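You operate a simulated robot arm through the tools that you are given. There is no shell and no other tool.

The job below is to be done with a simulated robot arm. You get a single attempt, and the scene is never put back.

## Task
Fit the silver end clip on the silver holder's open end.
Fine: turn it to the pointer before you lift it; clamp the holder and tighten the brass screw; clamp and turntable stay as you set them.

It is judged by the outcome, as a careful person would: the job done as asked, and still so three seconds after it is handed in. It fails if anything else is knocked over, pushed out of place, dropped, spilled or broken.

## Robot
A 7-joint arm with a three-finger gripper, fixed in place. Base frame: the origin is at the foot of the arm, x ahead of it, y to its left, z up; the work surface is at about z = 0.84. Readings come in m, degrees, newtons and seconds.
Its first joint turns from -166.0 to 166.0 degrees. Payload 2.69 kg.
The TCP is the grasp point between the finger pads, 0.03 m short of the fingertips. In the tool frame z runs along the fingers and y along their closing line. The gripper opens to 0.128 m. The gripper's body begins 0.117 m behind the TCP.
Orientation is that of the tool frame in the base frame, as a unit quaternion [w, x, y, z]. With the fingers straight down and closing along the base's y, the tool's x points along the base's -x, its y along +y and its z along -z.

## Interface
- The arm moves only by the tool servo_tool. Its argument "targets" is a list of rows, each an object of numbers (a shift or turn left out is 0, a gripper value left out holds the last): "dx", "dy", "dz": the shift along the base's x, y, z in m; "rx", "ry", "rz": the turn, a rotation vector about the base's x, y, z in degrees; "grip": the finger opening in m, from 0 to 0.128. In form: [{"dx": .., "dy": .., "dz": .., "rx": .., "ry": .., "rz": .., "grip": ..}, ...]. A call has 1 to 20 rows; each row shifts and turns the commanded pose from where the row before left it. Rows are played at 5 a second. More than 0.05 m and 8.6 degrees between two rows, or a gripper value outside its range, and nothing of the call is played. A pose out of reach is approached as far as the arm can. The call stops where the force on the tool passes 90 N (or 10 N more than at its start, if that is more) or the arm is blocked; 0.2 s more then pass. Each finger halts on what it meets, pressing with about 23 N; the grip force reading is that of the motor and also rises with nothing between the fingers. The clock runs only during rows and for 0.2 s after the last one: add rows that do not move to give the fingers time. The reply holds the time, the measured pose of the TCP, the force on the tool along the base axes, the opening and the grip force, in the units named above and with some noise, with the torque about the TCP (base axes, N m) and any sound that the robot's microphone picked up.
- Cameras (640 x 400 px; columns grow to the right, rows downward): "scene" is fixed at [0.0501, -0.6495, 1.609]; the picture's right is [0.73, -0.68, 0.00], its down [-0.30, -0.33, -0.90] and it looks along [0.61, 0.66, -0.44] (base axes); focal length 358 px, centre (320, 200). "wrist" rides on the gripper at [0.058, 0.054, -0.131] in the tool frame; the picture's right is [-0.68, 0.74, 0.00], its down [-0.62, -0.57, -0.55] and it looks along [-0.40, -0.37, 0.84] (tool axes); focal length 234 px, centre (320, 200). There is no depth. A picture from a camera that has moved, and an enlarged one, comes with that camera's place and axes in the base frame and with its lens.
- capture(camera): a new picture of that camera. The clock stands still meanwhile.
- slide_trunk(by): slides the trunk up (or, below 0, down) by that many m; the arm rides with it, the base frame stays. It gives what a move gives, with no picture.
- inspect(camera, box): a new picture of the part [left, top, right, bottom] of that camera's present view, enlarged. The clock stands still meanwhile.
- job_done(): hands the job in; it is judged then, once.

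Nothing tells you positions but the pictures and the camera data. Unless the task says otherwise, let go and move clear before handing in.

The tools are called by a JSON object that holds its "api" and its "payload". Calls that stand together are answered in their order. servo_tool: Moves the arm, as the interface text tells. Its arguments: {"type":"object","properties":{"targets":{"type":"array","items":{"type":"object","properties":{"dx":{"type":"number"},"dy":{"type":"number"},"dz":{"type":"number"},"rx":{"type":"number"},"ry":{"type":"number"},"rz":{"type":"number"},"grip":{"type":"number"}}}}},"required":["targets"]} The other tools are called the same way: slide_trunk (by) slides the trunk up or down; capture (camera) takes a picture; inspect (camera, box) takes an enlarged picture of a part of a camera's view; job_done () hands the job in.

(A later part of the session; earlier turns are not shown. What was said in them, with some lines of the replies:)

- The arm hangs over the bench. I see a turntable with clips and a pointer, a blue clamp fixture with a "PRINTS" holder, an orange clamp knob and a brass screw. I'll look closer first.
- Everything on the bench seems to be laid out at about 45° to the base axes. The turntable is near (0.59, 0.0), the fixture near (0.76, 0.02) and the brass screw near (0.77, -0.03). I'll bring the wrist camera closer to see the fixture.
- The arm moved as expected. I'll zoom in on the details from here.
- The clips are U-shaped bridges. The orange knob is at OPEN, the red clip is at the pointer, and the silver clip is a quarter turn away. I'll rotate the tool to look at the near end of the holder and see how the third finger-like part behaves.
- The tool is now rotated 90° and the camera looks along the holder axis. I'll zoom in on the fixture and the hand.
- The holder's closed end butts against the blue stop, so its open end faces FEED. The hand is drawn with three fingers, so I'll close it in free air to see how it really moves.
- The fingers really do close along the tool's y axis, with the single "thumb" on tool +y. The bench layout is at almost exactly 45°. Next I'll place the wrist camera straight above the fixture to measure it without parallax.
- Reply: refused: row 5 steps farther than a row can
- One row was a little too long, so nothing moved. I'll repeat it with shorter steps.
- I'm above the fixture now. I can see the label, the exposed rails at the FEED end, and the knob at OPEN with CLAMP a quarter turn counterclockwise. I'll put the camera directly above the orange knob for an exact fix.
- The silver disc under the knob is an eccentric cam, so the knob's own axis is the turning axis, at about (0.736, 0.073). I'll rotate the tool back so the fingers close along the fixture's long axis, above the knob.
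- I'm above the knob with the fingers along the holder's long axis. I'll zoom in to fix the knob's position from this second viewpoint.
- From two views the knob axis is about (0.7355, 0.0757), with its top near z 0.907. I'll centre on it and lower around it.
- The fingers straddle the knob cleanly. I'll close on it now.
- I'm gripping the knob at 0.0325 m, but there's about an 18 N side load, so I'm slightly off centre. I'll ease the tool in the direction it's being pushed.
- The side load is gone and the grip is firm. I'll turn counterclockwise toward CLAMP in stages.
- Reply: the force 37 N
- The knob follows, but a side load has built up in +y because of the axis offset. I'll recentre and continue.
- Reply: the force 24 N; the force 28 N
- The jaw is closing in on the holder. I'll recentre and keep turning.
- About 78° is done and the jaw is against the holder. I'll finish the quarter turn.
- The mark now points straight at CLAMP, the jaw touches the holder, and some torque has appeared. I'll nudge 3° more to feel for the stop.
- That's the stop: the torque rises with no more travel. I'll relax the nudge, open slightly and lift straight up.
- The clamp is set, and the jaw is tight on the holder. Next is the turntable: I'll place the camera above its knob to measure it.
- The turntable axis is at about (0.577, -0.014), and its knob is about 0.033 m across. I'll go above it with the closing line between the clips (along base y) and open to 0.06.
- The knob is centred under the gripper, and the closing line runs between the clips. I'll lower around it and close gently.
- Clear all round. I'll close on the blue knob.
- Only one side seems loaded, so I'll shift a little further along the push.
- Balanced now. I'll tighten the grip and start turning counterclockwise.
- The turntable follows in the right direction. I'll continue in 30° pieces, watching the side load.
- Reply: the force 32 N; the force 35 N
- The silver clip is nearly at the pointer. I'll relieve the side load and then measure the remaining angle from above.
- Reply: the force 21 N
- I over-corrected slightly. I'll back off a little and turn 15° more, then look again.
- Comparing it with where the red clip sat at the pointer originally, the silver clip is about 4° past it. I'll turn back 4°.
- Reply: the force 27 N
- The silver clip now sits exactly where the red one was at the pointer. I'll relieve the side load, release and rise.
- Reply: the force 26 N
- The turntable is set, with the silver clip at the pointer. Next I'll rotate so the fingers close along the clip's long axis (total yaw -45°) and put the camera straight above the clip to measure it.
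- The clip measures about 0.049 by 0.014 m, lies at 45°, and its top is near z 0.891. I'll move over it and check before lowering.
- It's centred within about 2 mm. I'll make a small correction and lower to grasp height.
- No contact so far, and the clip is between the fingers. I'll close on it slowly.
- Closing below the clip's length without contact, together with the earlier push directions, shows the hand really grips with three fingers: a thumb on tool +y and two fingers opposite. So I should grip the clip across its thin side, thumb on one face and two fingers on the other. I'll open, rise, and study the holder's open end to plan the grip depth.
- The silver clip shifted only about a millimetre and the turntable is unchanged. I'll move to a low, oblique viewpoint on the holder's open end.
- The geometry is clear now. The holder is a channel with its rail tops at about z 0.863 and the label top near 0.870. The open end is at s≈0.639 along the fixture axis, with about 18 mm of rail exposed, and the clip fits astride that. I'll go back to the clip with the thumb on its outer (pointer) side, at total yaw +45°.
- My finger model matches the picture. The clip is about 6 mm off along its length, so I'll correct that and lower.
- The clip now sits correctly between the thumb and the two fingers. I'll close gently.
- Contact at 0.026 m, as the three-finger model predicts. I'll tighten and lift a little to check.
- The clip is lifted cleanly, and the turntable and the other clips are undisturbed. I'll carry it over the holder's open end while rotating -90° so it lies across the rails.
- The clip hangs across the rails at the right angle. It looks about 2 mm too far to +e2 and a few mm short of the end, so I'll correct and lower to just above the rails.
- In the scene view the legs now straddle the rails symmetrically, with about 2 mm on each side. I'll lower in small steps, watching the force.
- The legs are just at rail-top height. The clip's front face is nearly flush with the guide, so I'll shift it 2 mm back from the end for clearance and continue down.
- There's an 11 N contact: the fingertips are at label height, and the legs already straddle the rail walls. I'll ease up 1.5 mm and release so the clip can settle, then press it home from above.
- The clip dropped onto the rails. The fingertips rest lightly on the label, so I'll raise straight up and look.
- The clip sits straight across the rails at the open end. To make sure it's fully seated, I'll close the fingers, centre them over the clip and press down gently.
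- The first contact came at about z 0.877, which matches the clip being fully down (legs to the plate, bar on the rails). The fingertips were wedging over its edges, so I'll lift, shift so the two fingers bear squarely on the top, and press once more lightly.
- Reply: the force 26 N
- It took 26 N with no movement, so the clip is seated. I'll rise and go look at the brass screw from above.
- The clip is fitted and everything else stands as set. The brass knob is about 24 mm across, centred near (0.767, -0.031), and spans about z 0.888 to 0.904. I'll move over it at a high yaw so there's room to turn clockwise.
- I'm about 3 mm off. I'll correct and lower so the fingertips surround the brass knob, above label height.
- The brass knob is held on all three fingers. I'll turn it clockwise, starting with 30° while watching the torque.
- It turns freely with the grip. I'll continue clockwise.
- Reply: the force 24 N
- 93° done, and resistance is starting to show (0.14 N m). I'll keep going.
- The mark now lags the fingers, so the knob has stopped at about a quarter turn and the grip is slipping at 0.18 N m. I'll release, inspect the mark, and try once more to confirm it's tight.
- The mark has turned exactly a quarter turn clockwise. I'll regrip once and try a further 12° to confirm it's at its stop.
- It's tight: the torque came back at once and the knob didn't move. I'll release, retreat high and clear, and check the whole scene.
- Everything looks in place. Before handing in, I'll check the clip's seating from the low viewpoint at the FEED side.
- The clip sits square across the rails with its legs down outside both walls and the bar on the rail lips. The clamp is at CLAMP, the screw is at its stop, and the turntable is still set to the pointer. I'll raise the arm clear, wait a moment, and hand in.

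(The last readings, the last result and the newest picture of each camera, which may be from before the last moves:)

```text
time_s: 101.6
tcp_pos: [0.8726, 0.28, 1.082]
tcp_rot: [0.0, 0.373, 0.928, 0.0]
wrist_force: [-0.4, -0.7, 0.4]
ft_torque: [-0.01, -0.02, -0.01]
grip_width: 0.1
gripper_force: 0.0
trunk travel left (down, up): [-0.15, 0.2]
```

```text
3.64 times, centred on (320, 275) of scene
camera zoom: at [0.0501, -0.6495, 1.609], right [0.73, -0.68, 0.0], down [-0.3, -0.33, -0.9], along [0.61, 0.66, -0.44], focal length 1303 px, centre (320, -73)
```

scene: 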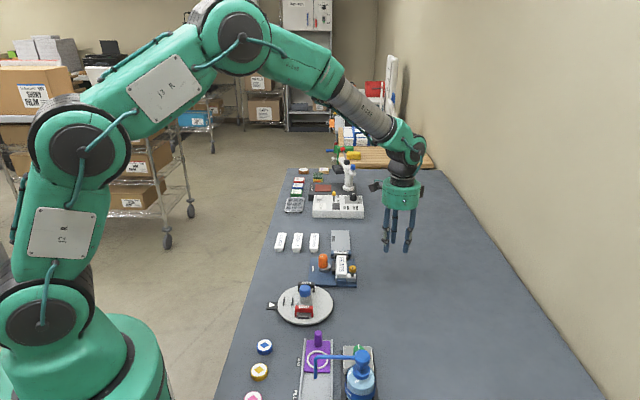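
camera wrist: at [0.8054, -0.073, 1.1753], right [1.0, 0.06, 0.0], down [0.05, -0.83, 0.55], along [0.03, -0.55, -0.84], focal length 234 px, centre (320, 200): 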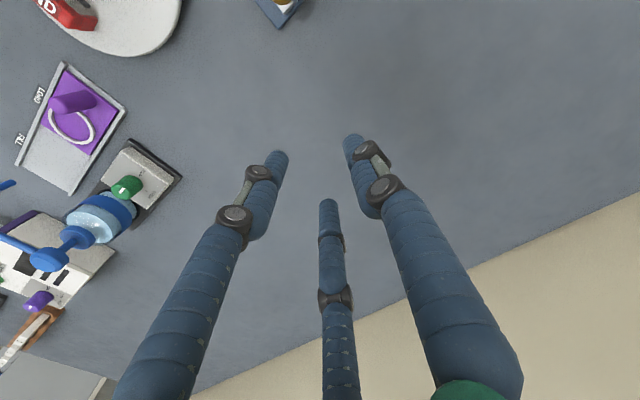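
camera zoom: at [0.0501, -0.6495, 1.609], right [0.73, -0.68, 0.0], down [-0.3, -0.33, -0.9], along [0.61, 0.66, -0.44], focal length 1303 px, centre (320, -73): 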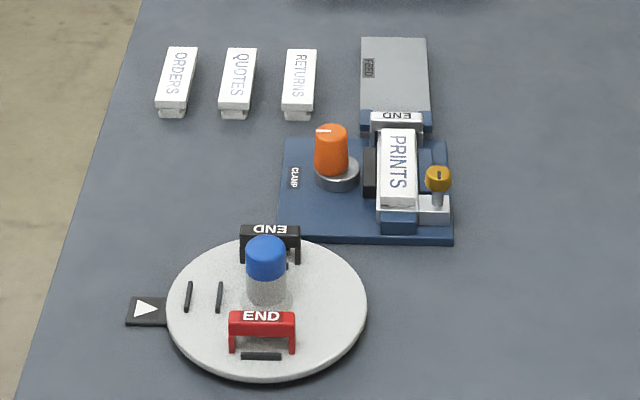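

The scene is steady and the arm is clear of it, so I'm handing in.

{"api": "job_done", "payload": {}}

```text
The job is handed in.
```

The silver end clip is on the silver holder's open end (the FEED end), and I've handed the job in. I don't have the judging result.

- **Turntable:** I turned it a quarter turn so the silver clip stood at the pointer before I lifted it. It is still in that position. The red and black clips are still on it, undisturbed.
- **Clamp:** The orange knob is turned from OPEN to CLAMP, up to its stop. The jaw is tight against the holder.
- **Clip:** It sits square across the rails with its legs outside both walls. I pressed it down with about 26 N and it did not move, so I took it as fully seated.
- **Brass screw:** It turned clockwise a quarter turn and then stopped. A second try to turn it further only slipped in the grip, so it is as tight as the gripper could make it.

My fingertips rested lightly on the PRINTS label (up to about 11 N) while I set the clip down. The label looked unmoved in the last pictures. In the last pictures, nothing else near the holder or turntable had been knocked over or pushed out of place.
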